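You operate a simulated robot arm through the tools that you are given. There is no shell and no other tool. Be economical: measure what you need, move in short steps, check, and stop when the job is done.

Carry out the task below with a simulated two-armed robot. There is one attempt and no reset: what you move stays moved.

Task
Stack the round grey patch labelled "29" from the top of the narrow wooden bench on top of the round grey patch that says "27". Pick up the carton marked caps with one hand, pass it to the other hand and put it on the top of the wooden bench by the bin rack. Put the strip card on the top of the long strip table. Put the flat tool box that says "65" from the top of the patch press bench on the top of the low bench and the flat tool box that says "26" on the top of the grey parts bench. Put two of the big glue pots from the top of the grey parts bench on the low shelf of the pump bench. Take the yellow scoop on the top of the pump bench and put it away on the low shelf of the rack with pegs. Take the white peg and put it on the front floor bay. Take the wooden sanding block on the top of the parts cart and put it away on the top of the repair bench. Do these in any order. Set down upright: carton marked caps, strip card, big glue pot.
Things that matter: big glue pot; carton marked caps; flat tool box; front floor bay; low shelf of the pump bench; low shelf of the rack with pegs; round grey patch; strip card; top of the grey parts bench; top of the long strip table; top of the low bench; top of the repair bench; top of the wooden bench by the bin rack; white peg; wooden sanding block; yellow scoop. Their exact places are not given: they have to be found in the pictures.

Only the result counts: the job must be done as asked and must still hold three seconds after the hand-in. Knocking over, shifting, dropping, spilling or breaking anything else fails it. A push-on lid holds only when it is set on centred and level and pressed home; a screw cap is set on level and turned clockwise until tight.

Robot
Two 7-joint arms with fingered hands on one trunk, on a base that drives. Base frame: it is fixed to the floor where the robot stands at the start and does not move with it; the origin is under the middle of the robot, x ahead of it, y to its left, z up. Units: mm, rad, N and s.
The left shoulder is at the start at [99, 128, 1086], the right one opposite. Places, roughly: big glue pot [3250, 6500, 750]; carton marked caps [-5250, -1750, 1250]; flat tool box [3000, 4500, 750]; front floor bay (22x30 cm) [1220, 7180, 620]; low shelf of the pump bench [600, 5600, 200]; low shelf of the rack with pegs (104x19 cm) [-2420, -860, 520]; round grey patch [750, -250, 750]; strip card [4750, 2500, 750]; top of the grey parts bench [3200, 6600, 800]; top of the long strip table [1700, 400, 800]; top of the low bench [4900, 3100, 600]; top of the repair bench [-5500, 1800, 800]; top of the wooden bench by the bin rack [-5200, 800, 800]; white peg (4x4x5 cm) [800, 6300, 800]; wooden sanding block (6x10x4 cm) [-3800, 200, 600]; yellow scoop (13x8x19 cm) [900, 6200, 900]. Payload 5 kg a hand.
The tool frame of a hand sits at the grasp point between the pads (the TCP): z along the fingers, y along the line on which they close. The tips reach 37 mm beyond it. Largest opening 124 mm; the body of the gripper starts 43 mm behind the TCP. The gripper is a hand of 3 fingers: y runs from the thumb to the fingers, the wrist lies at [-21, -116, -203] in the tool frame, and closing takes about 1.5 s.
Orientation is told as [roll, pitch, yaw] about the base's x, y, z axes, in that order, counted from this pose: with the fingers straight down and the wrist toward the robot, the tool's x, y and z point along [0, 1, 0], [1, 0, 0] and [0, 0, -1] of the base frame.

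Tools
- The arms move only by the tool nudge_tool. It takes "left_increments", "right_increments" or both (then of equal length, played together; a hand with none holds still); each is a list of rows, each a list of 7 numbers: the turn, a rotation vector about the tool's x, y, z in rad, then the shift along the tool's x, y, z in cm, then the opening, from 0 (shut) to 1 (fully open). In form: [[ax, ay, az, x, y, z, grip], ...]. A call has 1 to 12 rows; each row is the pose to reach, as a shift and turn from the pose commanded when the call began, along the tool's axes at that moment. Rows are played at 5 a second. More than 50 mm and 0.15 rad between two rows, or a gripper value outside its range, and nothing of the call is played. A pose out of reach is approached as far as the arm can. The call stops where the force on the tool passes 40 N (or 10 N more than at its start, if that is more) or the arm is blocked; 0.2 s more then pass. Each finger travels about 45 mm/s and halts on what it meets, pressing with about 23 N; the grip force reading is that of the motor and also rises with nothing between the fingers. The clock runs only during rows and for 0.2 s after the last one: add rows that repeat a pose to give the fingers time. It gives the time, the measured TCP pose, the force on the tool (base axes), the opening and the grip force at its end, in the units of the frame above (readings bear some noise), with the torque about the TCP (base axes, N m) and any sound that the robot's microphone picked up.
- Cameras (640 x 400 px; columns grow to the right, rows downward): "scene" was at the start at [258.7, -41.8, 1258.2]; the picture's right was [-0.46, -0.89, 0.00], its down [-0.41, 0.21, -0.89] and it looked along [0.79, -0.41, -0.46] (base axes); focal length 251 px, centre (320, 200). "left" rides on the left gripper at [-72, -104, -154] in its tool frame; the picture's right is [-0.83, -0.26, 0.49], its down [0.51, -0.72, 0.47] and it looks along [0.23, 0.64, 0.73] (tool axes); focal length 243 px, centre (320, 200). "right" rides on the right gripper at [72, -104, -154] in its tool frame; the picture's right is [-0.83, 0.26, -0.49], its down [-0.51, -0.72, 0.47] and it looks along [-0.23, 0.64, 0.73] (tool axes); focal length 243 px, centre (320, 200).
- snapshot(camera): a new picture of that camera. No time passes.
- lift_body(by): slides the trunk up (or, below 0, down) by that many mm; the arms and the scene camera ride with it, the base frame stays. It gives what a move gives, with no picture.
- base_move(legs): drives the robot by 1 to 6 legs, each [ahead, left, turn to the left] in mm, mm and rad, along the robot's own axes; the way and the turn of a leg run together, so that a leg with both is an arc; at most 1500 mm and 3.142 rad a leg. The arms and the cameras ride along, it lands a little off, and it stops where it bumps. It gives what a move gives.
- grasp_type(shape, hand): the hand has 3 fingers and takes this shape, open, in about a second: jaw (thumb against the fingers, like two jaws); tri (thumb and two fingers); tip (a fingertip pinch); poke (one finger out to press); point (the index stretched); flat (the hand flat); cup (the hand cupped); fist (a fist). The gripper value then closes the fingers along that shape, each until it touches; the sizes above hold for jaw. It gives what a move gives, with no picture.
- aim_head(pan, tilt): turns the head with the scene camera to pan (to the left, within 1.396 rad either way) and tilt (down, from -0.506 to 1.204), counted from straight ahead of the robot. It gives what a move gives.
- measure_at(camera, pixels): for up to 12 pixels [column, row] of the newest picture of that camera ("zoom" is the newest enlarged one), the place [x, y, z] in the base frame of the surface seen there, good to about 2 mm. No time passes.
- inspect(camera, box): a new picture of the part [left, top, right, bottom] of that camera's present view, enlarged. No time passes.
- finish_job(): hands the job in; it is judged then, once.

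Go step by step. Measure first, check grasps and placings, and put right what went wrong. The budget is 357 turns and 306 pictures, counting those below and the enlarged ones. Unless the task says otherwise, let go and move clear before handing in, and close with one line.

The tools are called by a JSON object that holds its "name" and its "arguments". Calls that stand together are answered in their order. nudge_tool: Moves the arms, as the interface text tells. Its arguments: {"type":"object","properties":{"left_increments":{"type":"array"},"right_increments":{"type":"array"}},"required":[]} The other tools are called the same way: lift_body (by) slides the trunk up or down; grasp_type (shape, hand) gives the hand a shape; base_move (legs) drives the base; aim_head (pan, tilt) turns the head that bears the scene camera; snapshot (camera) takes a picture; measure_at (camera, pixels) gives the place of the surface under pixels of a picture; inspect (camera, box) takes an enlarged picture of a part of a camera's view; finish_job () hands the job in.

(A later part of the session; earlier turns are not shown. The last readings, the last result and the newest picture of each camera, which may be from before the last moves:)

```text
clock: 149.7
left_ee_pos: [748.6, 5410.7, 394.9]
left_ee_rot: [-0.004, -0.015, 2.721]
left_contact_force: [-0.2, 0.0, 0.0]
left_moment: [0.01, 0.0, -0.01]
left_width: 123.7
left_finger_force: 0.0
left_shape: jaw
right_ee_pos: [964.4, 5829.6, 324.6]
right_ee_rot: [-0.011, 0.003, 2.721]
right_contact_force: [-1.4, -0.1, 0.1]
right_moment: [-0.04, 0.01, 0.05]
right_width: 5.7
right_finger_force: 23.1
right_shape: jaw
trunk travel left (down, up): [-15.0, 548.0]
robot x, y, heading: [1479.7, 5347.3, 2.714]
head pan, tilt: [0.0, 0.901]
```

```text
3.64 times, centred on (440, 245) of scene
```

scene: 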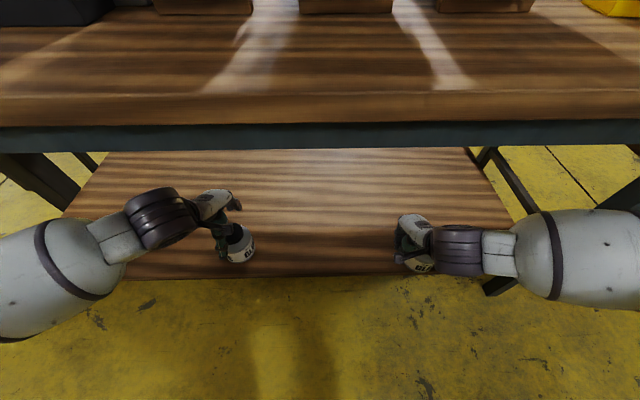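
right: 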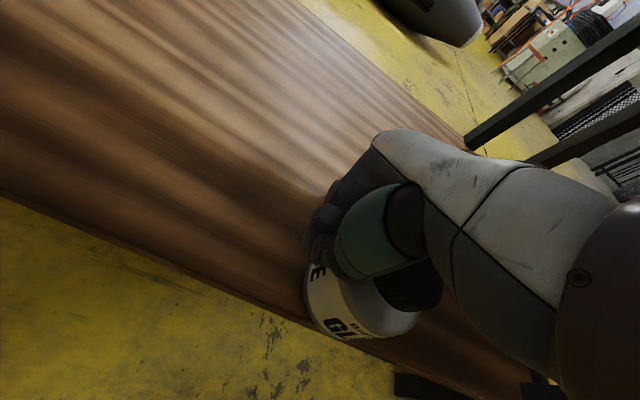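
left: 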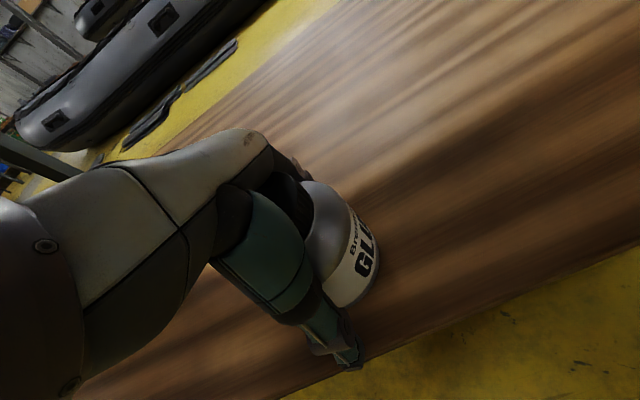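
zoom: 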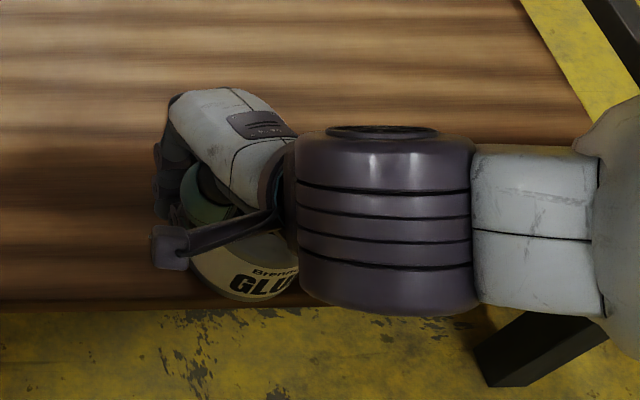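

Pot C stands about 35 mm inside the shelf edge, upright. I'll slide the right hand left away from it and raise the left a little more, then back out.

{"name": "nudge_tool", "arguments": {"right_increments": [[0, 0, 0, 3, 0, 0, 0], [0, 0, 0, 6, 0, 0, 0], [0, 0, 0, 9.5, 0, 0, 0], [0, 0, 0, 9.5, 0, 0, 0]], "left_increments": [[0, 0, 0, 0, 0, -0.5, 1], [0, 0, 0, 0, 0, -1, 1], [0, 0, 0, 0, 0, -2, 1], [0, 0, 0, 0, 0, -2, 1]]}}

{"name": "snapshot", "arguments": {"camera": "scene"}}

{"name": "snapshot", "arguments": {"camera": "left"}}

```text
clock: 150.7
left_ee_pos: [750.8, 5411.9, 415.6]
left_ee_rot: [-0.008, -0.016, 2.72]
left_contact_force: [-0.6, 0.4, -0.1]
left_moment: [0.0, -0.03, 0.01]
left_width: 124.0
left_finger_force: 0.0
left_shape: jaw
right_ee_pos: [925.1, 5747.0, 327.5]
right_ee_rot: [-0.008, 0.002, 2.719]
right_contact_force: [0.0, -0.6, -0.6]
right_moment: [0.01, -0.02, 0.01]
right_width: 5.3
right_finger_force: 23.0
right_shape: jaw
trunk travel left (down, up): [-15.0, 548.0]
robot x, y, heading: [1478.8, 5344.6, 2.72]
head pan, tilt: [0.0, 0.901]
```

```text
217 pictures are left
```

scene: 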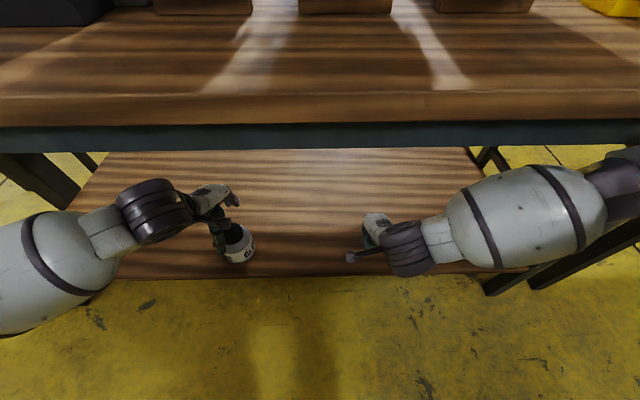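

```text
216 pictures are left
```

left: 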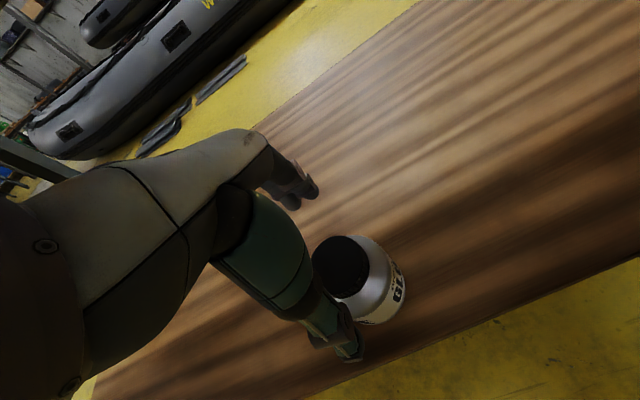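

{"name": "base_move", "arguments": {"legs": [[-280, 0, 0]]}}

{"name": "snapshot", "arguments": {"camera": "scene"}}

```text
clock: 152.7
left_ee_pos: [995.6, 5299.3, 415.1]
left_ee_rot: [-0.005, -0.015, 2.723]
left_contact_force: [0.0, -0.7, 0.2]
left_moment: [-0.04, 0.01, 0.01]
left_width: 124.2
left_finger_force: 0.0
left_shape: jaw
right_ee_pos: [1168.6, 5635.3, 325.9]
right_ee_rot: [-0.01, 0.002, 2.723]
right_contact_force: [0.0, 0.2, 0.2]
right_moment: [-0.01, -0.01, -0.04]
right_width: 5.4
right_finger_force: 23.7
right_shape: jaw
trunk travel left (down, up): [-15.0, 548.0]
robot x, y, heading: [1728.1, 5238.1, 2.723]
head pan, tilt: [0.0, 0.901]
```

```text
215 pictures are left
```

scene: 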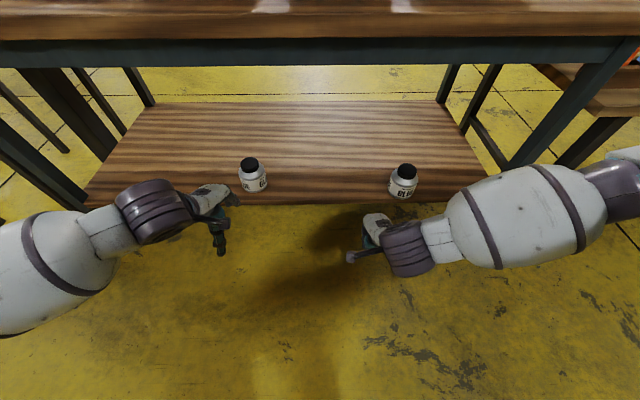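

{"name": "inspect", "arguments": {"camera": "scene", "box": [220, 130, 460, 230]}}

{"name": "measure_at", "arguments": {"camera": "scene", "pixels": [[404, 168], [404, 184], [391, 182], [415, 184], [404, 196], [250, 161], [252, 185], [340, 197], [340, 202]]}}

```text
2.67 times, centred on (340, 180) of scene
```

zoom: 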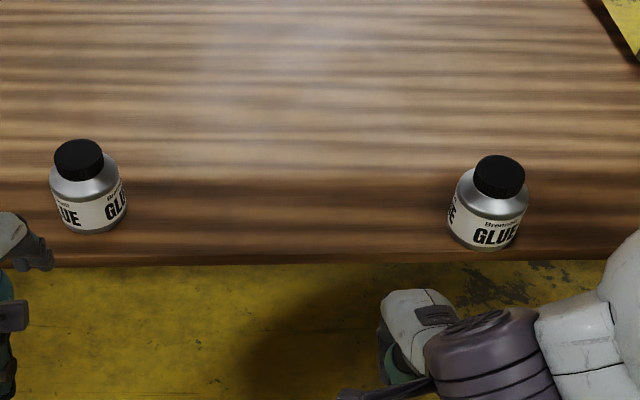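

```text
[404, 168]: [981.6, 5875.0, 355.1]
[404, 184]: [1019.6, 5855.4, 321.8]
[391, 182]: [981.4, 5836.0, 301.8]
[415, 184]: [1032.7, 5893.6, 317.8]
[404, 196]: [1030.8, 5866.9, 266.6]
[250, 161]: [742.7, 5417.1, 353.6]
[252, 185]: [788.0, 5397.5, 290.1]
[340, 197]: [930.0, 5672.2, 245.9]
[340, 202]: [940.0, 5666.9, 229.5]
```

Both pots stand on the shelf, so that's done. I'll raise the trunk and hands, then move over to the scoop and peg end.

{"name": "lift_body", "arguments": {"by": 340}}

{"name": "nudge_tool", "arguments": {"left_increments": [[0, 0, 0, 0, 0, -4.5, 1], [0, 0, 0, 0, 0, -9, 1], [0, 0, 0, 0, 0, -13.5, 1], [0, 0, 0, 0, 0, -18, 1], [0, 0, 0, 0, 0, -22.5, 1], [0, 0, 0, 0, 0, -27, 1], [0, 0, 0, 0, 0, -31.5, 1], [0, 0, 0, 0, 0, -34, 1]], "right_increments": [[0, 0, 0, -2, 0, -4.5, 0.3], [0, 0, 0, -4, 0, -9, 0.3], [0, 0, 0, -6, 0, -13.5, 0.3], [0, 0, 0, -8, 0, -18, 0.3], [0, 0, 0, -10, 0, -22.5, 0.3], [0, 0, 0, -10, 0, -27, 0.3], [0, 0, 0, -10, 0, -31.5, 0.3], [0, 0, 0, -10, 0, -36, 0.3], [0, 0, 0, -10, 0, -40, 0.3]]}}

{"name": "base_move", "arguments": {"legs": [[0, -420, 0], [200, 0, 0]]}}

{"name": "aim_head", "arguments": {"pan": -0.15, "tilt": 0.75}}

{"name": "snapshot", "arguments": {"camera": "scene"}}

```text
clock: 156.0
left_ee_pos: [996.5, 5300.9, 754.7]
left_ee_rot: [-0.004, -0.014, 2.722]
left_contact_force: [0.3, -0.5, 0.4]
left_moment: [-0.01, 0.01, -0.04]
left_width: 124.0
left_finger_force: 0.0
left_shape: jaw
right_ee_pos: [1169.1, 5635.8, 666.2]
right_ee_rot: [-0.01, 0.0, 2.722]
right_contact_force: [0.2, -0.4, 0.7]
right_moment: [-0.03, -0.01, 0.03]
right_width: 5.5
right_finger_force: 23.2
right_shape: jaw
trunk travel left (down, up): [-355.0, 208.0]
robot x, y, heading: [1727.4, 5236.3, 2.724]
head pan, tilt: [0.0, 0.901]
```

```text
refused: give rows for one hand, or as many for the one as for the other
```

```text
clock: 160.9
left_ee_pos: [1074.5, 5708.9, 755.1]
left_ee_rot: [-0.005, -0.01, 2.734]
left_contact_force: [18.7, -6.9, 2.2]
left_moment: [0.24, 0.7, 0.14]
left_width: 122.8
left_finger_force: 0.0
left_shape: jaw
right_ee_pos: [1240.3, 6046.8, 666.1]
right_ee_rot: [-0.009, 0.002, 2.735]
right_contact_force: [-0.6, -0.3, -0.5]
right_moment: [0.01, -0.04, 0.02]
right_width: 5.7
right_finger_force: 23.2
right_shape: jaw
trunk travel left (down, up): [-355.0, 208.0]
robot x, y, heading: [1797.6, 5654.3, 2.74]
head pan, tilt: [0.0, 0.901]
stopped in leg 2: the force on the tool passed its limit at 64 N (the readings are from after the stop); the commanded pose is now the measured one
```

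```text
clock: 161.7
left_ee_pos: [1073.6, 5708.9, 755.8]
left_ee_rot: [-0.005, -0.014, 2.733]
left_contact_force: [16.5, -5.9, -4.0]
left_moment: [0.04, 0.07, 0.18]
left_width: 122.6
left_finger_force: 0.0
left_shape: jaw
right_ee_pos: [1242.5, 6047.5, 667.1]
right_ee_rot: [-0.012, 0.002, 2.735]
right_contact_force: [0.6, 0.5, 0.4]
right_moment: [0.01, 0.0, 0.01]
right_width: 5.7
right_finger_force: 22.7
right_shape: jaw
trunk travel left (down, up): [-355.0, 208.0]
robot x, y, heading: [1804.6, 5654.7, 2.734]
head pan, tilt: [-0.15, 0.75]
```

```text
213 pictures are left
```

scene: 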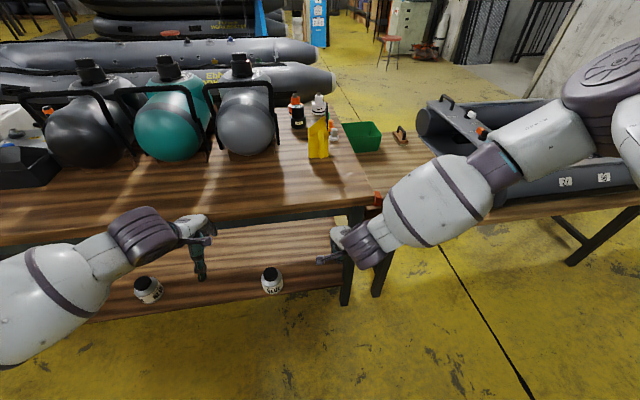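

The nudge was refused for unequal rows, so the base moved with the hands low and the left hand touched the bench edge. The pots still stand. I'll back off 150 mm and check that nothing shifted.

{"name": "base_move", "arguments": {"legs": [[-150, 0, 0]]}}

{"name": "snapshot", "arguments": {"camera": "scene"}}

```text
clock: 163.0
left_ee_pos: [1211.5, 5652.1, 755.7]
left_ee_rot: [-0.006, -0.014, 2.732]
left_contact_force: [1.0, -0.9, 0.3]
left_moment: [-0.02, -0.03, -0.02]
left_width: 123.7
left_finger_force: 0.2
left_shape: jaw
right_ee_pos: [1380.1, 5988.9, 666.1]
right_ee_rot: [-0.012, 0.004, 2.732]
right_contact_force: [0.1, -0.2, 0.7]
right_moment: [0.0, 0.0, 0.04]
right_width: 5.6
right_finger_force: 22.5
right_shape: jaw
trunk travel left (down, up): [-355.0, 208.0]
robot x, y, heading: [1938.0, 5596.1, 2.733]
head pan, tilt: [-0.15, 0.75]
```

```text
212 pictures are left
```

scene: 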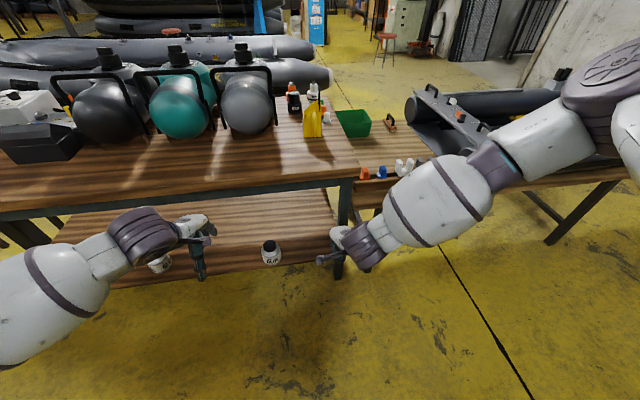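

{"name": "measure_at", "arguments": {"camera": "scene", "pixels": [[270, 243], [152, 266], [345, 265], [300, 180], [230, 190], [313, 120], [328, 116], [364, 172], [402, 165]]}}

{"name": "nudge_tool", "arguments": {"left_increments": [[0, 0, 0, 0, 0, -4.5, 1], [0, 0, 0, 0, 0, -9, 1], [0, 0, 0, 0, 0, -13.5, 1], [0, 0, 0, 0, 0, -18, 1], [0, 0, 0, 0, 0, -22.5, 1], [0, 0, 0, 0, 0, -27, 1], [0, 0, 0, 0, 0, -31.5, 1], [0, 0, 0, 0, 0, -34, 1], [0, 0, 0, 0, 0, -34, 1]], "right_increments": [[0, 0, 0, -2, 0, -4.5, 0.3], [0, 0, 0, -4, 0, -9, 0.3], [0, 0, 0, -6, 0, -13.5, 0.3], [0, 0, 0, -8, 0, -18, 0.3], [0, 0, 0, -10, 0, -22.5, 0.3], [0, 0, 0, -10, 0, -27, 0.3], [0, 0, 0, -10, 0, -31.5, 0.3], [0, 0, 0, -10, 0, -36, 0.3], [0, 0, 0, -10, 0, -40, 0.3]]}}

```text
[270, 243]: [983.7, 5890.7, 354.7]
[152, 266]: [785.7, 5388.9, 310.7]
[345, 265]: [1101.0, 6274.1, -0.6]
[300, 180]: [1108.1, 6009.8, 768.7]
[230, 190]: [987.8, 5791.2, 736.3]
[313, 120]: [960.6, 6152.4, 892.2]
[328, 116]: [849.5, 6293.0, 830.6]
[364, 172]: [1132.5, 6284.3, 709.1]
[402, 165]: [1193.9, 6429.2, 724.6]
```

```text
clock: 165.0
left_ee_pos: [1215.9, 5648.9, 1097.1]
left_ee_rot: [-0.008, -0.014, 2.731]
left_contact_force: [0.0, -0.7, -0.2]
left_moment: [0.0, -0.04, 0.02]
left_width: 124.1
left_finger_force: 0.1
left_shape: jaw
right_ee_pos: [1413.7, 6076.7, 1069.3]
right_ee_rot: [-0.01, 0.001, 2.733]
right_contact_force: [0.5, -0.1, 1.7]
right_moment: [0.02, -0.02, 0.01]
right_width: 37.0
right_finger_force: 0.1
right_shape: jaw
trunk travel left (down, up): [-355.0, 208.0]
robot x, y, heading: [1942.2, 5597.2, 2.735]
head pan, tilt: [-0.15, 0.75]
```

Nothing shifted. I'll go ahead 350 mm with the hands high.

{"name": "base_move", "arguments": {"legs": [[350, 0, 0]]}}

{"name": "aim_head", "arguments": {"pan": -0.25, "tilt": 0.7}}

{"name": "snapshot", "arguments": {"camera": "scene"}}

{"name": "inspect", "arguments": {"camera": "scene", "box": [240, 80, 440, 230]}}

```text
clock: 167.3
left_ee_pos: [893.2, 5789.0, 1097.0]
left_ee_rot: [-0.005, -0.014, 2.732]
left_contact_force: [0.8, -0.5, -0.7]
left_moment: [0.02, -0.01, -0.01]
left_width: 123.8
left_finger_force: 0.0
left_shape: jaw
right_ee_pos: [1089.5, 6216.8, 1069.1]
right_ee_rot: [-0.011, 0.001, 2.734]
right_contact_force: [0.0, 0.1, -0.9]
right_moment: [0.0, -0.01, 0.02]
right_width: 37.0
right_finger_force: 0.1
right_shape: jaw
trunk travel left (down, up): [-355.0, 208.0]
robot x, y, heading: [1616.6, 5737.0, 2.734]
head pan, tilt: [-0.15, 0.75]
```

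```text
clock: 168.0
left_ee_pos: [890.2, 5789.1, 1096.2]
left_ee_rot: [-0.006, -0.015, 2.731]
left_contact_force: [0.3, -0.1, 0.5]
left_moment: [-0.01, -0.03, 0.0]
left_width: 124.1
left_finger_force: 0.0
left_shape: jaw
right_ee_pos: [1088.4, 6218.3, 1067.1]
right_ee_rot: [-0.011, 0.003, 2.733]
right_contact_force: [0.1, 0.8, 0.8]
right_moment: [-0.01, -0.01, -0.01]
right_width: 37.1
right_finger_force: 0.1
right_shape: jaw
trunk travel left (down, up): [-355.0, 208.0]
robot x, y, heading: [1616.2, 5739.0, 2.738]
head pan, tilt: [-0.25, 0.7]
```

```text
211 pictures are left
```

scene: 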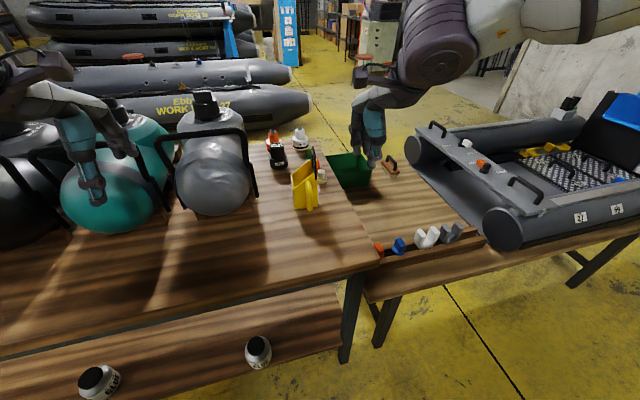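

```text
2.67 times, centred on (340, 155) of scene
```

zoom: 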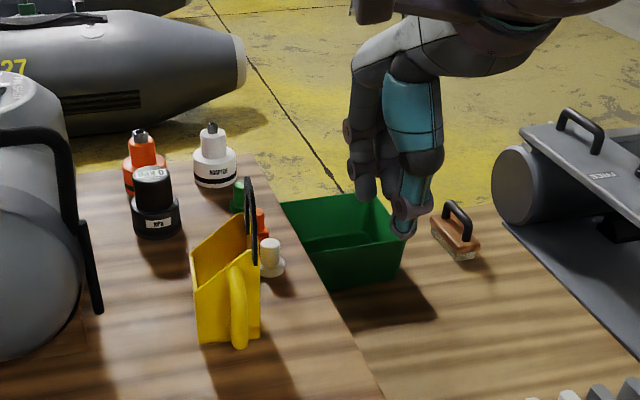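

{"name": "measure_at", "arguments": {"camera": "zoom", "pixels": [[270, 241], [270, 250], [270, 270], [283, 268], [260, 272], [240, 300], [205, 330], [250, 190], [197, 250], [250, 235], [240, 345], [262, 228]]}}

{"name": "snapshot", "arguments": {"camera": "right"}}

```text
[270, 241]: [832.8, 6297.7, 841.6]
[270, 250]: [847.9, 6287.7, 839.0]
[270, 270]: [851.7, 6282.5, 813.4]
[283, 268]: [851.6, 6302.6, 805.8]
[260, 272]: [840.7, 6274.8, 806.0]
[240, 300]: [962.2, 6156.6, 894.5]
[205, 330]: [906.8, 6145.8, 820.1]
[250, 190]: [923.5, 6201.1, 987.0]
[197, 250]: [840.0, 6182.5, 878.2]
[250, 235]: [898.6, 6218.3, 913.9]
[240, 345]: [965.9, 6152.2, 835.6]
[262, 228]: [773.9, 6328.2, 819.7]
```

```text
209 pictures are left
```

right: 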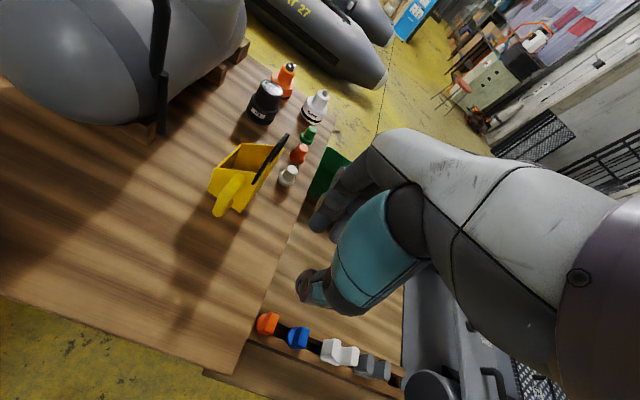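

{"name": "inspect", "arguments": {"camera": "right", "box": [200, 60, 360, 220]}}

{"name": "measure_at", "arguments": {"camera": "right", "pixels": [[288, 172], [298, 150], [307, 130], [289, 182], [285, 138], [262, 180], [240, 146], [210, 170], [222, 210], [242, 205]]}}

```text
2.50 times, centred on (280, 140) of right
```

zoom: 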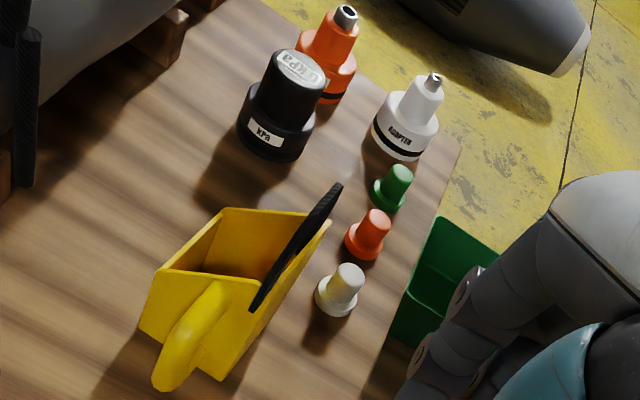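

```text
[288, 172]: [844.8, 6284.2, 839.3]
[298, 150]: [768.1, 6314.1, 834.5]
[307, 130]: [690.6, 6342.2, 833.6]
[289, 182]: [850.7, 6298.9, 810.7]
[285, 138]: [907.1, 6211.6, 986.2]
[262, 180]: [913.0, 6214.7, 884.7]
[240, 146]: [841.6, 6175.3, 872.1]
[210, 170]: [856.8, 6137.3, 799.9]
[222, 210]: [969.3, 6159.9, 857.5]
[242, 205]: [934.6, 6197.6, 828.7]
```

White peg is at (838,6290) with its top at 842, and the scoop handle stands close on its left. I'll retract the left hand, move 200 mm closer, and approach the peg with the right wrist yawed outward.

{"name": "nudge_tool", "arguments": {"left_increments": [[0, 0, 0, 0, -4.5, -1, 1], [0, 0, 0, 0, -9, -2, 1], [0, 0, 0, 0, -13, -3, 1], [0, 0, 0, 0, -16, -4, 1]]}}

{"name": "base_move", "arguments": {"legs": [[200, 0, 0]]}}

```text
clock: 169.0
left_ee_pos: [1039.1, 5726.5, 1135.0]
left_ee_rot: [-0.006, -0.014, 2.73]
left_contact_force: [0.2, 0.7, -0.2]
left_moment: [-0.01, 0.01, 0.0]
left_width: 123.7
left_finger_force: 0.0
left_shape: jaw
right_ee_pos: [1090.0, 6217.5, 1068.2]
right_ee_rot: [-0.008, 0.003, 2.733]
right_contact_force: [-0.1, 0.1, -0.4]
right_moment: [0.03, 0.01, 0.0]
right_width: 37.1
right_finger_force: 0.1
right_shape: jaw
trunk travel left (down, up): [-355.0, 208.0]
robot x, y, heading: [1617.8, 5738.0, 2.733]
head pan, tilt: [-0.25, 0.7]
```

```text
clock: 170.6
left_ee_pos: [855.8, 5806.6, 1135.5]
left_ee_rot: [-0.005, -0.016, 2.73]
left_contact_force: [1.1, -0.6, 0.0]
left_moment: [0.04, -0.02, 0.0]
left_width: 124.0
left_finger_force: 0.0
left_shape: jaw
right_ee_pos: [908.6, 6297.6, 1069.2]
right_ee_rot: [-0.01, -0.001, 2.732]
right_contact_force: [-0.1, 0.1, 0.5]
right_moment: [-0.02, 0.04, 0.02]
right_width: 36.9
right_finger_force: 0.0
right_shape: jaw
trunk travel left (down, up): [-355.0, 208.0]
robot x, y, heading: [1437.3, 5814.6, 2.73]
head pan, tilt: [-0.25, 0.7]
```

{"name": "nudge_tool", "arguments": {"right_increments": [[0, 0, -0.1, 1.2, 2, 0, 0.45], [0, 0, -0.2, 2.4, 4, 0, 0.45], [0, 0, -0.3, 3.5, 6.2, 0, 0.45], [0, 0, -0.35, 3.5, 6.2, 4, 0.45], [0, 0, -0.35, 3.5, 6.2, 8, 0.45], [0, 0, -0.35, 3.5, 6.2, 12, 0.45], [0, 0, -0.35, 3.5, 6.2, 12, 0.45]]}}

{"name": "snapshot", "arguments": {"camera": "right"}}

{"name": "inspect", "arguments": {"camera": "scene", "box": [220, 80, 420, 240]}}

```text
clock: 172.2
left_ee_pos: [855.3, 5806.1, 1136.3]
left_ee_rot: [-0.006, -0.015, 2.728]
left_contact_force: [1.3, 0.1, -0.1]
left_moment: [0.01, 0.03, -0.03]
left_width: 123.9
left_finger_force: 0.0
left_shape: jaw
right_ee_pos: [839.4, 6292.4, 950.4]
right_ee_rot: [-0.008, 0.003, 3.082]
right_contact_force: [-0.2, 0.1, 0.3]
right_moment: [0.02, 0.02, 0.02]
right_width: 55.2
right_finger_force: 0.1
right_shape: jaw
trunk travel left (down, up): [-355.0, 208.0]
robot x, y, heading: [1433.8, 5816.5, 2.734]
head pan, tilt: [-0.25, 0.7]
```

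```text
207 pictures are left
```

right: 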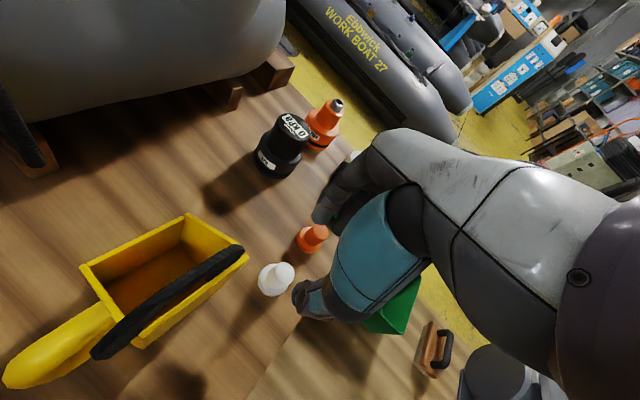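

```text
2.50 times, centred on (320, 160) of scene
```

zoom: 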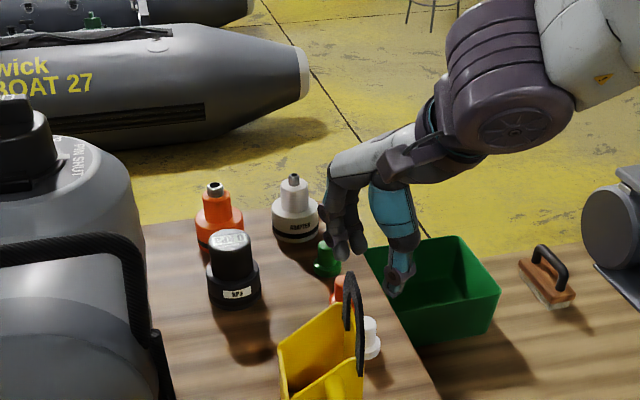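

{"name": "measure_at", "arguments": {"camera": "right", "pixels": [[284, 271], [279, 275], [268, 283], [272, 290], [316, 232], [230, 255]]}}

```text
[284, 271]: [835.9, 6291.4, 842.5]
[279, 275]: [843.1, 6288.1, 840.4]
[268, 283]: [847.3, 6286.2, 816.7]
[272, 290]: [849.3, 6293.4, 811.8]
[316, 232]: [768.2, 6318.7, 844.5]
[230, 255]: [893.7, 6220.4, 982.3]
```

Aligned with the peg. I'll descend to z 848 and close.

{"name": "nudge_tool", "arguments": {"right_increments": [[0, 0, 0, 0, 0.3, 4, 0.45], [0, 0, 0, 0, 0.3, 8, 0.45], [0, 0, 0, 0, 0.3, 10.2, 0.45], [0, 0, 0, 0, 0.3, 10.2, 0.2], [0, 0, 0, 0, 0.3, 10.2, 0], [0, 0, 0, 0, 0.3, 10.2, 0], [0, 0, 0, 0, 0.3, 10.2, 0], [0, 0, 0, 0, 0.3, 10.2, 0], [0, 0, 0, 0, 0.3, 8, 0], [0, 0, 0, 0, 0.3, 4, 0]]}}

{"name": "snapshot", "arguments": {"camera": "right"}}

```text
clock: 174.4
left_ee_pos: [856.5, 5805.3, 1136.3]
left_ee_rot: [-0.006, -0.016, 2.729]
left_contact_force: [0.0, -0.8, 0.0]
left_moment: [-0.02, 0.02, 0.01]
left_width: 123.7
left_finger_force: 0.0
left_shape: jaw
right_ee_pos: [833.8, 6290.2, 908.1]
right_ee_rot: [-0.012, 0.006, 3.082]
right_contact_force: [-0.3, -0.2, -0.1]
right_moment: [0.01, 0.03, -0.01]
right_width: 20.3
right_finger_force: 23.2
right_shape: jaw
trunk travel left (down, up): [-355.0, 208.0]
robot x, y, heading: [1438.4, 5817.0, 2.731]
head pan, tilt: [-0.25, 0.7]
```

```text
205 pictures are left
```

right: 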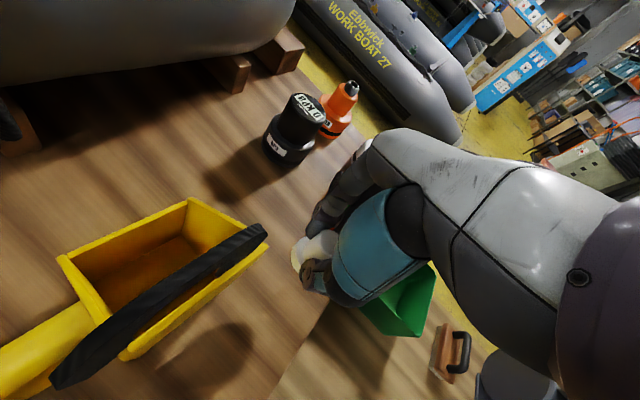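

The peg is held. I'll lift it high, back off, and move right toward the boat.

{"name": "nudge_tool", "arguments": {"right_increments": [[0, 0, 0, 0, 0, -4.5, 0], [0, 0, 0, 0, 0, -9, 0], [0, 0, 0, 0, 0, -13.5, 0], [0, 0, 0.1, 0, -3, -16, 0], [0, 0, 0.2, 0, -6, -16, 0], [0, 0, 0.3, 0, -9, -16, 0]]}}

{"name": "base_move", "arguments": {"legs": [[-250, 0, 0], [0, -920, 0]]}}

{"name": "aim_head", "arguments": {"pan": -0.2, "tilt": 0.7}}

{"name": "snapshot", "arguments": {"camera": "scene"}}

```text
clock: 175.8
left_ee_pos: [856.5, 5808.1, 1135.8]
left_ee_rot: [-0.004, -0.013, 2.73]
left_contact_force: [0.0, 0.8, -1.5]
left_moment: [-0.02, 0.03, -0.01]
left_width: 124.0
left_finger_force: 0.1
left_shape: jaw
right_ee_pos: [923.7, 6283.8, 1069.0]
right_ee_rot: [-0.009, 0.002, 2.78]
right_contact_force: [-0.1, -0.2, -0.4]
right_moment: [-0.02, 0.02, 0.01]
right_width: 20.1
right_finger_force: 22.4
right_shape: jaw
trunk travel left (down, up): [-355.0, 208.0]
robot x, y, heading: [1434.1, 5816.3, 2.734]
head pan, tilt: [-0.25, 0.7]
```

```text
clock: 185.7
left_ee_pos: [1453.0, 6559.4, 1135.3]
left_ee_rot: [-0.006, -0.013, 2.737]
left_contact_force: [-0.2, 0.3, 0.8]
left_moment: [0.03, 0.01, 0.01]
left_width: 123.9
left_finger_force: 0.1
left_shape: jaw
right_ee_pos: [1516.7, 7035.6, 1068.9]
right_ee_rot: [-0.011, 0.003, 2.789]
right_contact_force: [-1.1, 0.5, -1.1]
right_moment: [0.02, 0.02, 0.01]
right_width: 20.1
right_finger_force: 22.8
right_shape: jaw
trunk travel left (down, up): [-355.0, 208.0]
robot x, y, heading: [2034.9, 6572.5, 2.734]
head pan, tilt: [-0.25, 0.7]
```

```text
clock: 186.4
left_ee_pos: [1451.8, 6560.6, 1135.3]
left_ee_rot: [-0.006, -0.013, 2.74]
left_contact_force: [0.4, -0.3, -0.6]
left_moment: [0.0, -0.04, -0.01]
left_width: 124.0
left_finger_force: 0.1
left_shape: jaw
right_ee_pos: [1516.3, 7035.5, 1069.8]
right_ee_rot: [-0.01, 0.002, 2.79]
right_contact_force: [-0.7, -0.2, -0.3]
right_moment: [0.0, 0.03, 0.01]
right_width: 20.3
right_finger_force: 23.5
right_shape: jaw
trunk travel left (down, up): [-355.0, 208.0]
robot x, y, heading: [2032.9, 6569.2, 2.739]
head pan, tilt: [-0.201, 0.7]
```

```text
204 pictures are left
```

scene: 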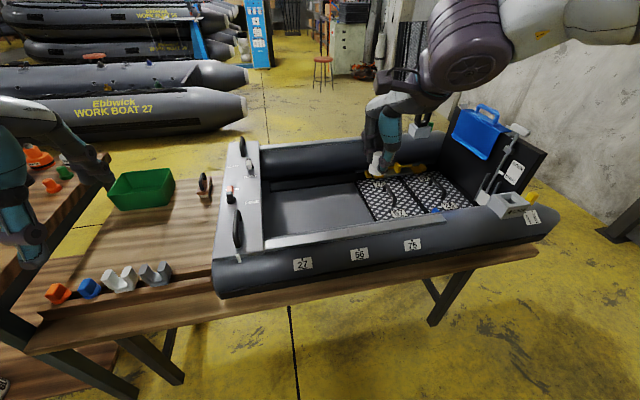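

{"name": "inspect", "arguments": {"camera": "scene", "box": [220, 110, 560, 300]}}

{"name": "measure_at", "arguments": {"camera": "scene", "pixels": [[310, 215], [280, 210], [350, 205], [270, 190], [350, 185], [270, 235], [400, 200], [385, 195], [440, 190], [300, 150], [300, 245], [360, 220]]}}

```text
1.88 times, centred on (390, 205) of scene
```

zoom: 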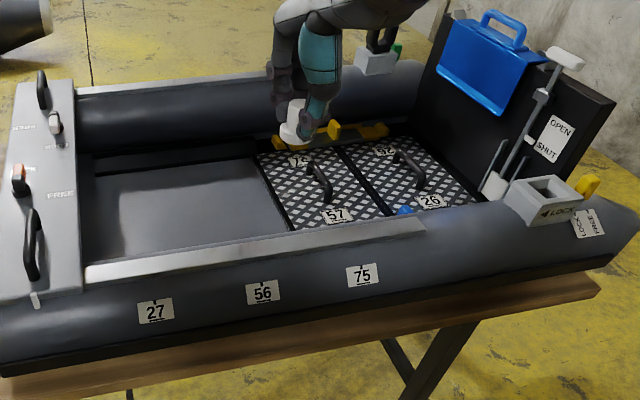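

```text
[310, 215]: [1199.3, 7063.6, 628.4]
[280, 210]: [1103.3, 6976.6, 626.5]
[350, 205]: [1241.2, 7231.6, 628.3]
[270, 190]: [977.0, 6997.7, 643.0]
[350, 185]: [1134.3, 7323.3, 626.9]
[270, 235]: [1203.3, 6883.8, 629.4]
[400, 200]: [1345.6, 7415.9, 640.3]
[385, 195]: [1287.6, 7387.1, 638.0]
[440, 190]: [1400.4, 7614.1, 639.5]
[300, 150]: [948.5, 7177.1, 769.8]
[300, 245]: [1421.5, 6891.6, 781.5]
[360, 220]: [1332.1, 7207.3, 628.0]
```

{"name": "inspect", "arguments": {"camera": "scene", "box": [240, 150, 400, 260]}}

{"name": "measure_at", "arguments": {"camera": "zoom", "pixels": [[470, 125], [540, 255], [100, 130], [130, 300], [100, 170], [300, 100], [380, 270], [440, 110], [520, 270], [300, 290], [200, 120], [90, 95]]}}

```text
3.64 times, centred on (320, 205) of scene
```

zoom: 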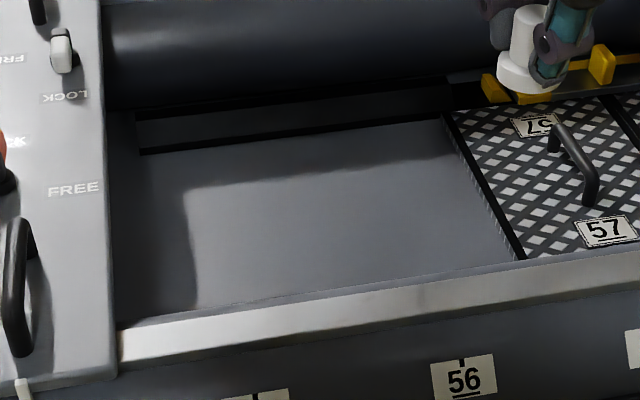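

```text
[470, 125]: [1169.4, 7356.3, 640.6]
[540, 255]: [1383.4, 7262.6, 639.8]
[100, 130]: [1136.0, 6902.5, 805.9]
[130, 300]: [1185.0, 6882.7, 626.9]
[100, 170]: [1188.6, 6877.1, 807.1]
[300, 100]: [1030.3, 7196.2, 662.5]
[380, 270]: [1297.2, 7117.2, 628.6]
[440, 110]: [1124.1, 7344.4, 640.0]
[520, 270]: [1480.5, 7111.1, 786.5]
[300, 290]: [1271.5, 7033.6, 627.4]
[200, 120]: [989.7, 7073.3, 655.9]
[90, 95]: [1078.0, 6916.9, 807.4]
```

The empty bay in front of board 57 ends at the board edge t≈1270 and is centred near (1215,7183), floor z 628. I'll drive ahead 250 mm and position the peg over it.

{"name": "base_move", "arguments": {"legs": [[250, 0, 0]]}}

{"name": "snapshot", "arguments": {"camera": "scene"}}

```text
clock: 188.2
left_ee_pos: [1224.1, 6658.9, 1136.2]
left_ee_rot: [-0.007, -0.015, 2.734]
left_contact_force: [-0.1, -0.8, 0.0]
left_moment: [-0.01, 0.06, -0.02]
left_width: 124.0
left_finger_force: 0.1
left_shape: jaw
right_ee_pos: [1288.7, 7135.6, 1069.6]
right_ee_rot: [-0.011, 0.001, 2.787]
right_contact_force: [0.0, -1.1, -0.4]
right_moment: [0.0, 0.0, 0.0]
right_width: 20.2
right_finger_force: 22.9
right_shape: jaw
trunk travel left (down, up): [-355.0, 208.0]
robot x, y, heading: [1802.4, 6668.2, 2.74]
head pan, tilt: [-0.201, 0.7]
```

```text
201 pictures are left
```

scene: 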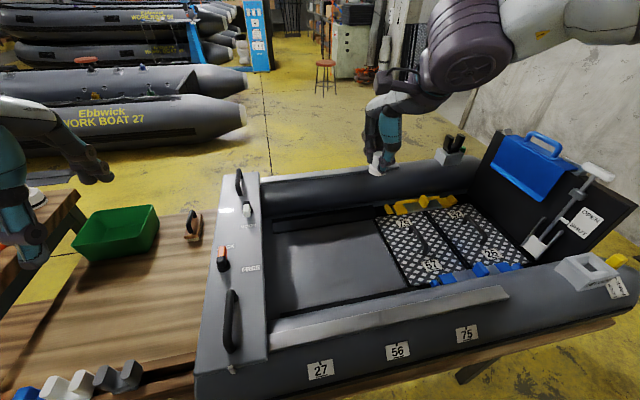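

{"name": "nudge_tool", "arguments": {"right_increments": [[0, 0, 0, -0.6, 3.2, 1, 0], [0, 0, 0, -1.2, 6.4, 4, 0], [0, 0, 0, -1.8, 9.5, 8, 0], [0, 0, 0, -1.8, 9.5, 12.5, 0], [0, 0, 0, -1.8, 9.5, 17, 0], [0, 0, 0, -1.8, 9.5, 21.5, 0], [0, 0, 0, -1.8, 9.5, 26, 0], [0, 0, 0, -1.8, 9.5, 30, 0], [0, 0, 0, -1.8, 9.5, 30, 0]]}}

{"name": "snapshot", "arguments": {"camera": "scene"}}

{"name": "snapshot", "arguments": {"camera": "right"}}

```text
refused: row 3 steps farther than a row can; nothing moved
```

```text
200 pictures are left
```

scene: 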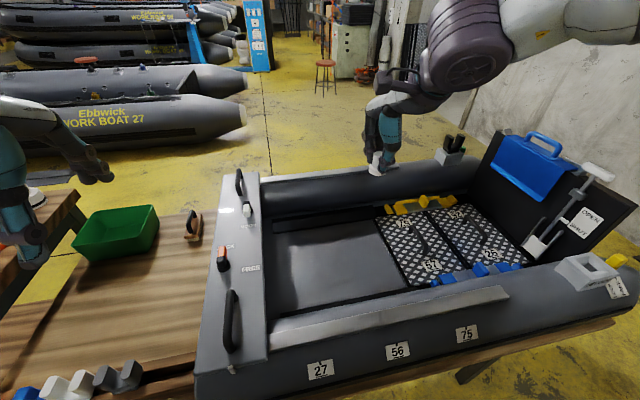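

```text
199 pictures are left
```

right: 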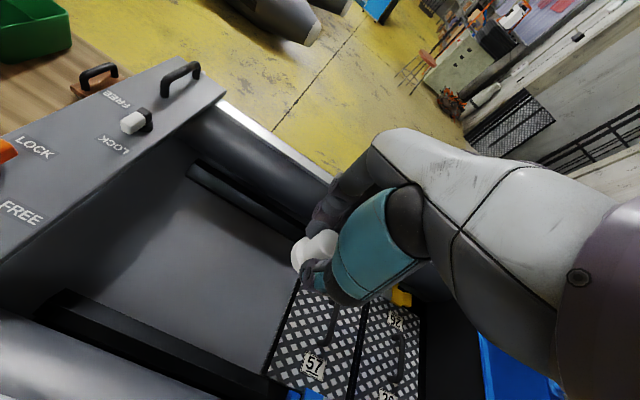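

{"name": "nudge_tool", "arguments": {"right_increments": [[0, 0, 0, -0.6, 3.2, 1, 0], [0, 0, 0, -1.2, 6.4, 3, 0], [0, 0, 0, -1.8, 9.5, 5.5, 0], [0, 0, 0, -1.8, 9.5, 10, 0], [0, 0, 0, -1.8, 9.5, 14.5, 0], [0, 0, 0, -1.8, 9.5, 19, 0], [0, 0, 0, -1.8, 9.5, 23.5, 0], [0, 0, 0, -1.8, 9.5, 28, 0], [0, 0, 0, -1.8, 9.5, 30, 0], [0, 0, 0, -1.8, 9.5, 30, 0]]}}

{"name": "snapshot", "arguments": {"camera": "scene"}}

{"name": "snapshot", "arguments": {"camera": "right"}}

```text
clock: 190.4
left_ee_pos: [1223.1, 6659.5, 1135.4]
left_ee_rot: [-0.005, -0.016, 2.735]
left_contact_force: [0.3, 0.5, 0.1]
left_moment: [0.01, 0.02, -0.03]
left_width: 123.8
left_finger_force: 0.0
left_shape: jaw
right_ee_pos: [1204.6, 7188.0, 771.1]
right_ee_rot: [-0.012, 0.002, 2.787]
right_contact_force: [-0.5, 0.0, -0.1]
right_moment: [-0.02, -0.02, 0.0]
right_width: 20.1
right_finger_force: 23.1
right_shape: jaw
trunk travel left (down, up): [-355.0, 208.0]
robot x, y, heading: [1802.4, 6667.6, 2.739]
head pan, tilt: [-0.201, 0.7]
```

```text
198 pictures are left
```

scene: 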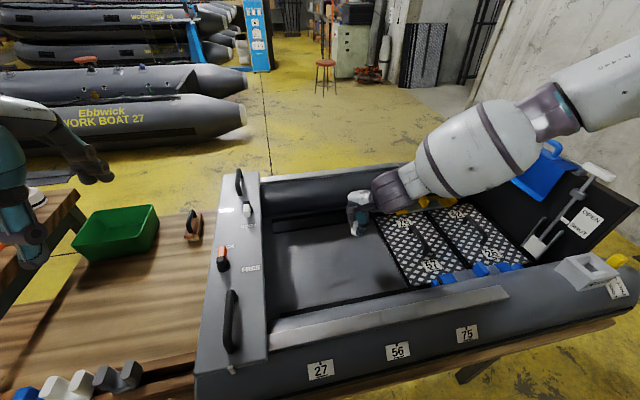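

```text
197 pictures are left
```

right: 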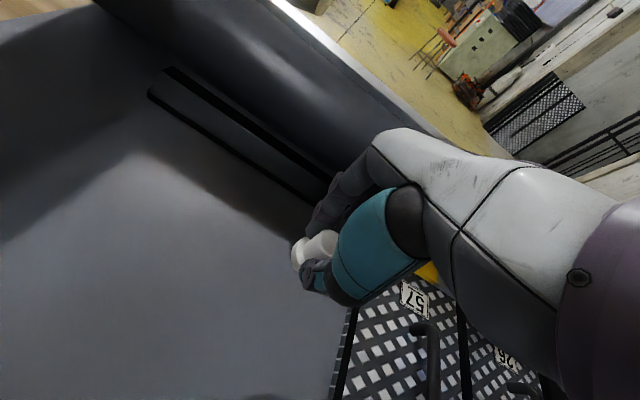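

{"name": "measure_at", "arguments": {"camera": "scene", "pixels": [[550, 148], [535, 175], [560, 110], [480, 185], [430, 190], [400, 205], [447, 203], [380, 205], [500, 170], [590, 165]]}}

```text
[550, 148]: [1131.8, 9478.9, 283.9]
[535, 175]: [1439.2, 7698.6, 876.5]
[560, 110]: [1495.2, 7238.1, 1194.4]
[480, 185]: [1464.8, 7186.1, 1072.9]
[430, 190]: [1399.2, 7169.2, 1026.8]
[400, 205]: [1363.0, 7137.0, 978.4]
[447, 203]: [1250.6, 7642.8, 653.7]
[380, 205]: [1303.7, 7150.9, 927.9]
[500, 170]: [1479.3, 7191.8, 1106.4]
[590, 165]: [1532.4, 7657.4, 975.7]
```

There's plenty of clearance. I'll lower to the floor.

{"name": "nudge_tool", "arguments": {"right_increments": [[0, 0, 0, 0, 0, 4, 0], [0, 0, 0, 0, 0, 7.5, 0], [0, 0, 0, 0, 0, 8.8, 0], [0, 0, 0, 0, 0, 9.3, 0], [0, 0, 0, 0, 0, 9.5, 0]]}}

{"name": "inspect", "arguments": {"camera": "right", "box": [240, 180, 400, 320]}}

```text
clock: 191.6
left_ee_pos: [1223.1, 6659.7, 1135.2]
left_ee_rot: [-0.006, -0.013, 2.734]
left_contact_force: [0.0, -1.1, 0.4]
left_moment: [-0.01, -0.01, 0.04]
left_width: 124.0
left_finger_force: 0.1
left_shape: jaw
right_ee_pos: [1208.1, 7189.6, 676.7]
right_ee_rot: [-0.011, 0.002, 2.787]
right_contact_force: [0.1, 0.4, 0.9]
right_moment: [0.03, 0.01, -0.01]
right_width: 20.3
right_finger_force: 22.9
right_shape: jaw
trunk travel left (down, up): [-355.0, 208.0]
robot x, y, heading: [1805.6, 6666.4, 2.738]
head pan, tilt: [-0.201, 0.7]
```

```text
2.86 times, centred on (320, 250) of right
```

zoom: 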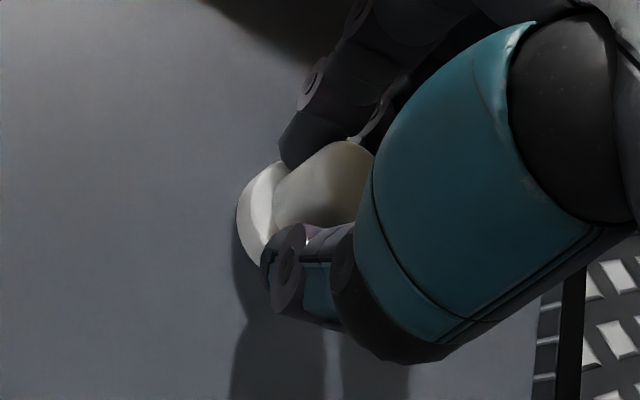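

{"name": "nudge_tool", "arguments": {"right_increments": [[0, 0, 0, 0, 0, 0.2, 0], [0, 0, 0, 0, 0, 0.4, 0.0], [0, 0, 0, 0, 0, 0.4, 0.25], [0, 0, 0, 0, 0, 0.4, 0.4], [0, 0, 0, 0, 0, 0.3, 0.4], [0, 0, 0, 0, 0, -4, 0.4], [0, 0, 0, 0, 0, -8.5, 0.4], [0, 0, 0, 0, 0, -13, 0.4], [0, 0, 0, 0, 0, -17.5, 0.4], [0, 0, 0, 0, 0, -22, 0.4], [0, 0, 0, 0, 0, -26, 0.4], [0, 0, 0, 0, 0, -30, 0.4]]}}

{"name": "snapshot", "arguments": {"camera": "right"}}

{"name": "snapshot", "arguments": {"camera": "scene"}}

```text
clock: 194.2
left_ee_pos: [1224.7, 6657.2, 1135.7]
left_ee_rot: [-0.006, -0.015, 2.735]
left_contact_force: [0.6, -0.2, -0.3]
left_moment: [0.03, -0.01, -0.02]
left_width: 123.9
left_finger_force: 0.0
left_shape: jaw
right_ee_pos: [1206.9, 7183.7, 975.4]
right_ee_rot: [-0.009, 0.002, 2.788]
right_contact_force: [-1.0, -0.2, -0.1]
right_moment: [0.02, -0.01, 0.0]
right_width: 49.0
right_finger_force: 0.0
right_shape: jaw
trunk travel left (down, up): [-355.0, 208.0]
robot x, y, heading: [1805.3, 6669.6, 2.735]
head pan, tilt: [-0.201, 0.7]
```

```text
195 pictures are left
```

right: 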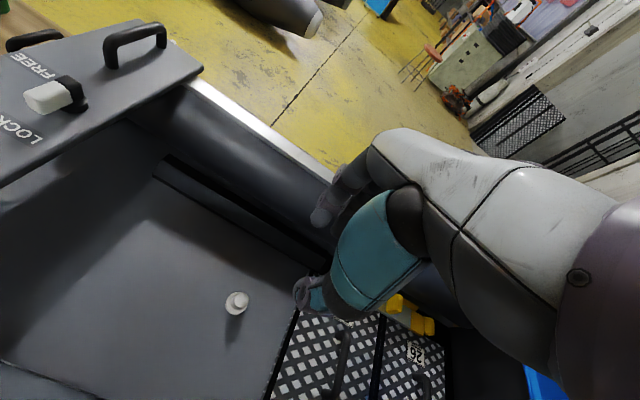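

```text
194 pictures are left
```

scene: 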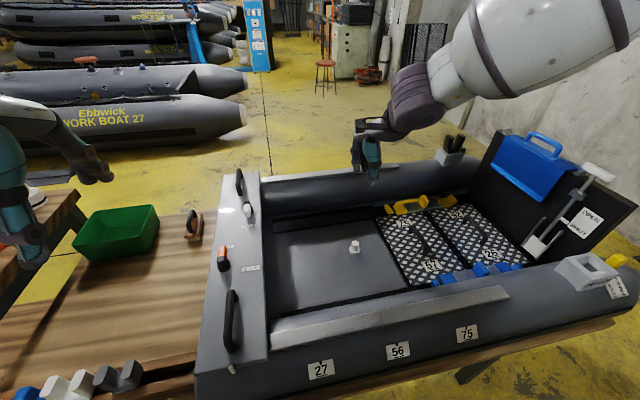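

The peg stands in the front floor bay. Next I need a way to the east side, so I'll back off, turn to look over the grey bench, and look for a passage.

{"name": "base_move", "arguments": {"legs": [[-350, 0, 0], [0, 0, -2.3]]}}

{"name": "lift_body", "arguments": {"by": 200}}

{"name": "aim_head", "arguments": {"pan": 0, "tilt": 0.5}}

{"name": "snapshot", "arguments": {"camera": "scene"}}

```text
clock: 202.0
left_ee_pos: [2513.4, 6961.7, 1135.5]
left_ee_rot: [-0.005, -0.015, 0.411]
left_contact_force: [0.7, 0.3, -0.2]
left_moment: [-0.01, 0.01, 0.01]
left_width: 124.0
left_finger_force: 0.0
left_shape: jaw
right_ee_pos: [2909.7, 6614.7, 972.8]
right_ee_rot: [-0.01, 0.003, 0.463]
right_contact_force: [-1.3, -1.0, 0.3]
right_moment: [-0.02, -0.02, -0.01]
right_width: 49.2
right_finger_force: 0.0
right_shape: jaw
trunk travel left (down, up): [-355.0, 208.0]
robot x, y, heading: [2124.3, 6529.9, 0.41]
head pan, tilt: [-0.201, 0.7]
```

```text
clock: 204.2
left_ee_pos: [2516.0, 6963.3, 1334.5]
left_ee_rot: [-0.005, -0.014, 0.411]
left_contact_force: [-0.1, 0.5, -0.4]
left_moment: [-0.05, 0.0, 0.0]
left_width: 123.8
left_finger_force: 0.0
left_shape: jaw
right_ee_pos: [2910.9, 6615.1, 1170.4]
right_ee_rot: [-0.008, 0.005, 0.463]
right_contact_force: [0.5, -0.7, 0.0]
right_moment: [0.02, 0.0, 0.0]
right_width: 49.4
right_finger_force: 0.0
right_shape: jaw
trunk travel left (down, up): [-555.0, 8.0]
robot x, y, heading: [2125.7, 6529.3, 0.415]
head pan, tilt: [-0.201, 0.7]
```

```text
clock: 204.9
left_ee_pos: [2515.1, 6961.7, 1334.6]
left_ee_rot: [-0.005, -0.015, 0.412]
left_contact_force: [-0.2, -0.4, 0.2]
left_moment: [0.01, 0.02, 0.03]
left_width: 124.2
left_finger_force: 0.0
left_shape: jaw
right_ee_pos: [2911.9, 6614.8, 1173.3]
right_ee_rot: [-0.01, 0.004, 0.464]
right_contact_force: [-0.8, 0.8, 0.5]
right_moment: [0.0, -0.03, 0.0]
right_width: 49.1
right_finger_force: 0.1
right_shape: jaw
trunk travel left (down, up): [-555.0, 8.0]
robot x, y, heading: [2123.2, 6529.5, 0.414]
head pan, tilt: [0.0, 0.499]
```

```text
193 pictures are left
```

scene: 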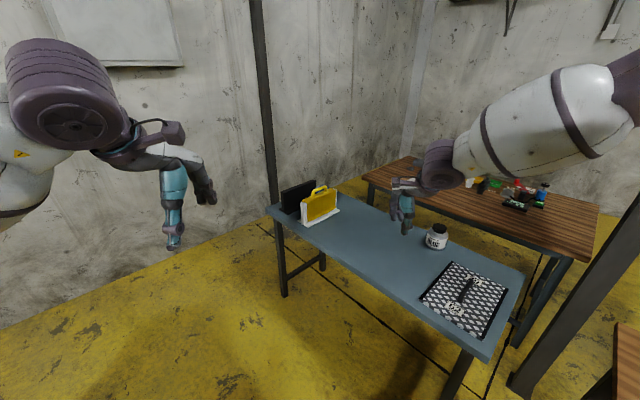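

No passage on the north side. I'll take the corridor back south and look for the southern gap.

{"name": "base_move", "arguments": {"legs": [[0, 0, -2.327], [1500, 0, 0], [655, 0, -0.057], [1500, 0, 0], [454, 0, 0], [1450, 0, 0]]}}

{"name": "aim_head", "arguments": {"pan": 1.0, "tilt": 0.5}}

{"name": "snapshot", "arguments": {"camera": "scene"}}

```text
clock: 237.0
left_ee_pos: [186.3, 818.9, 1336.1]
left_ee_rot: [-0.006, -0.014, -1.936]
left_contact_force: [0.6, -0.1, 0.2]
left_moment: [0.0, -0.02, 0.01]
left_width: 123.9
left_finger_force: 0.0
left_shape: jaw
right_ee_pos: [-338.9, 778.8, 1173.0]
right_ee_rot: [-0.011, 0.002, -1.883]
right_contact_force: [0.3, 0.5, -0.2]
right_moment: [0.0, 0.0, 0.03]
right_width: 49.4
right_finger_force: 0.1
right_shape: jaw
trunk travel left (down, up): [-555.0, 8.0]
robot x, y, heading: [148.6, 1396.5, -1.937]
head pan, tilt: [0.0, 0.499]
```

```text
clock: 238.3
left_ee_pos: [185.7, 818.2, 1335.4]
left_ee_rot: [-0.003, -0.014, -1.935]
left_contact_force: [-0.3, 0.1, -1.0]
left_moment: [-0.04, -0.02, 0.0]
left_width: 124.0
left_finger_force: 0.0
left_shape: jaw
right_ee_pos: [-340.8, 778.6, 1173.6]
right_ee_rot: [-0.011, 0.0, -1.883]
right_contact_force: [-0.4, -0.1, -0.7]
right_moment: [0.02, 0.01, -0.04]
right_width: 49.2
right_finger_force: 0.0
right_shape: jaw
trunk travel left (down, up): [-555.0, 8.0]
robot x, y, heading: [147.6, 1395.7, -1.935]
head pan, tilt: [1.0, 0.499]
```

```text
192 pictures are left
```

scene: 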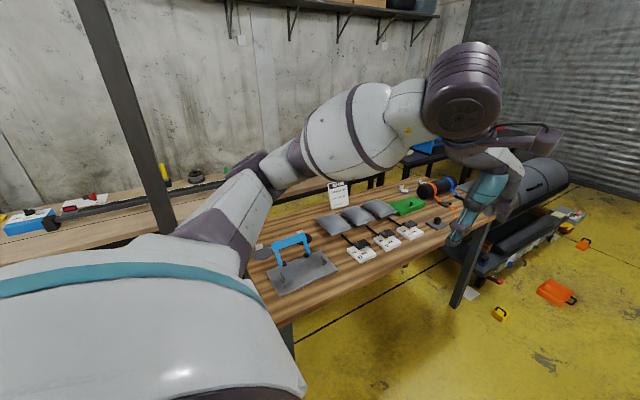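

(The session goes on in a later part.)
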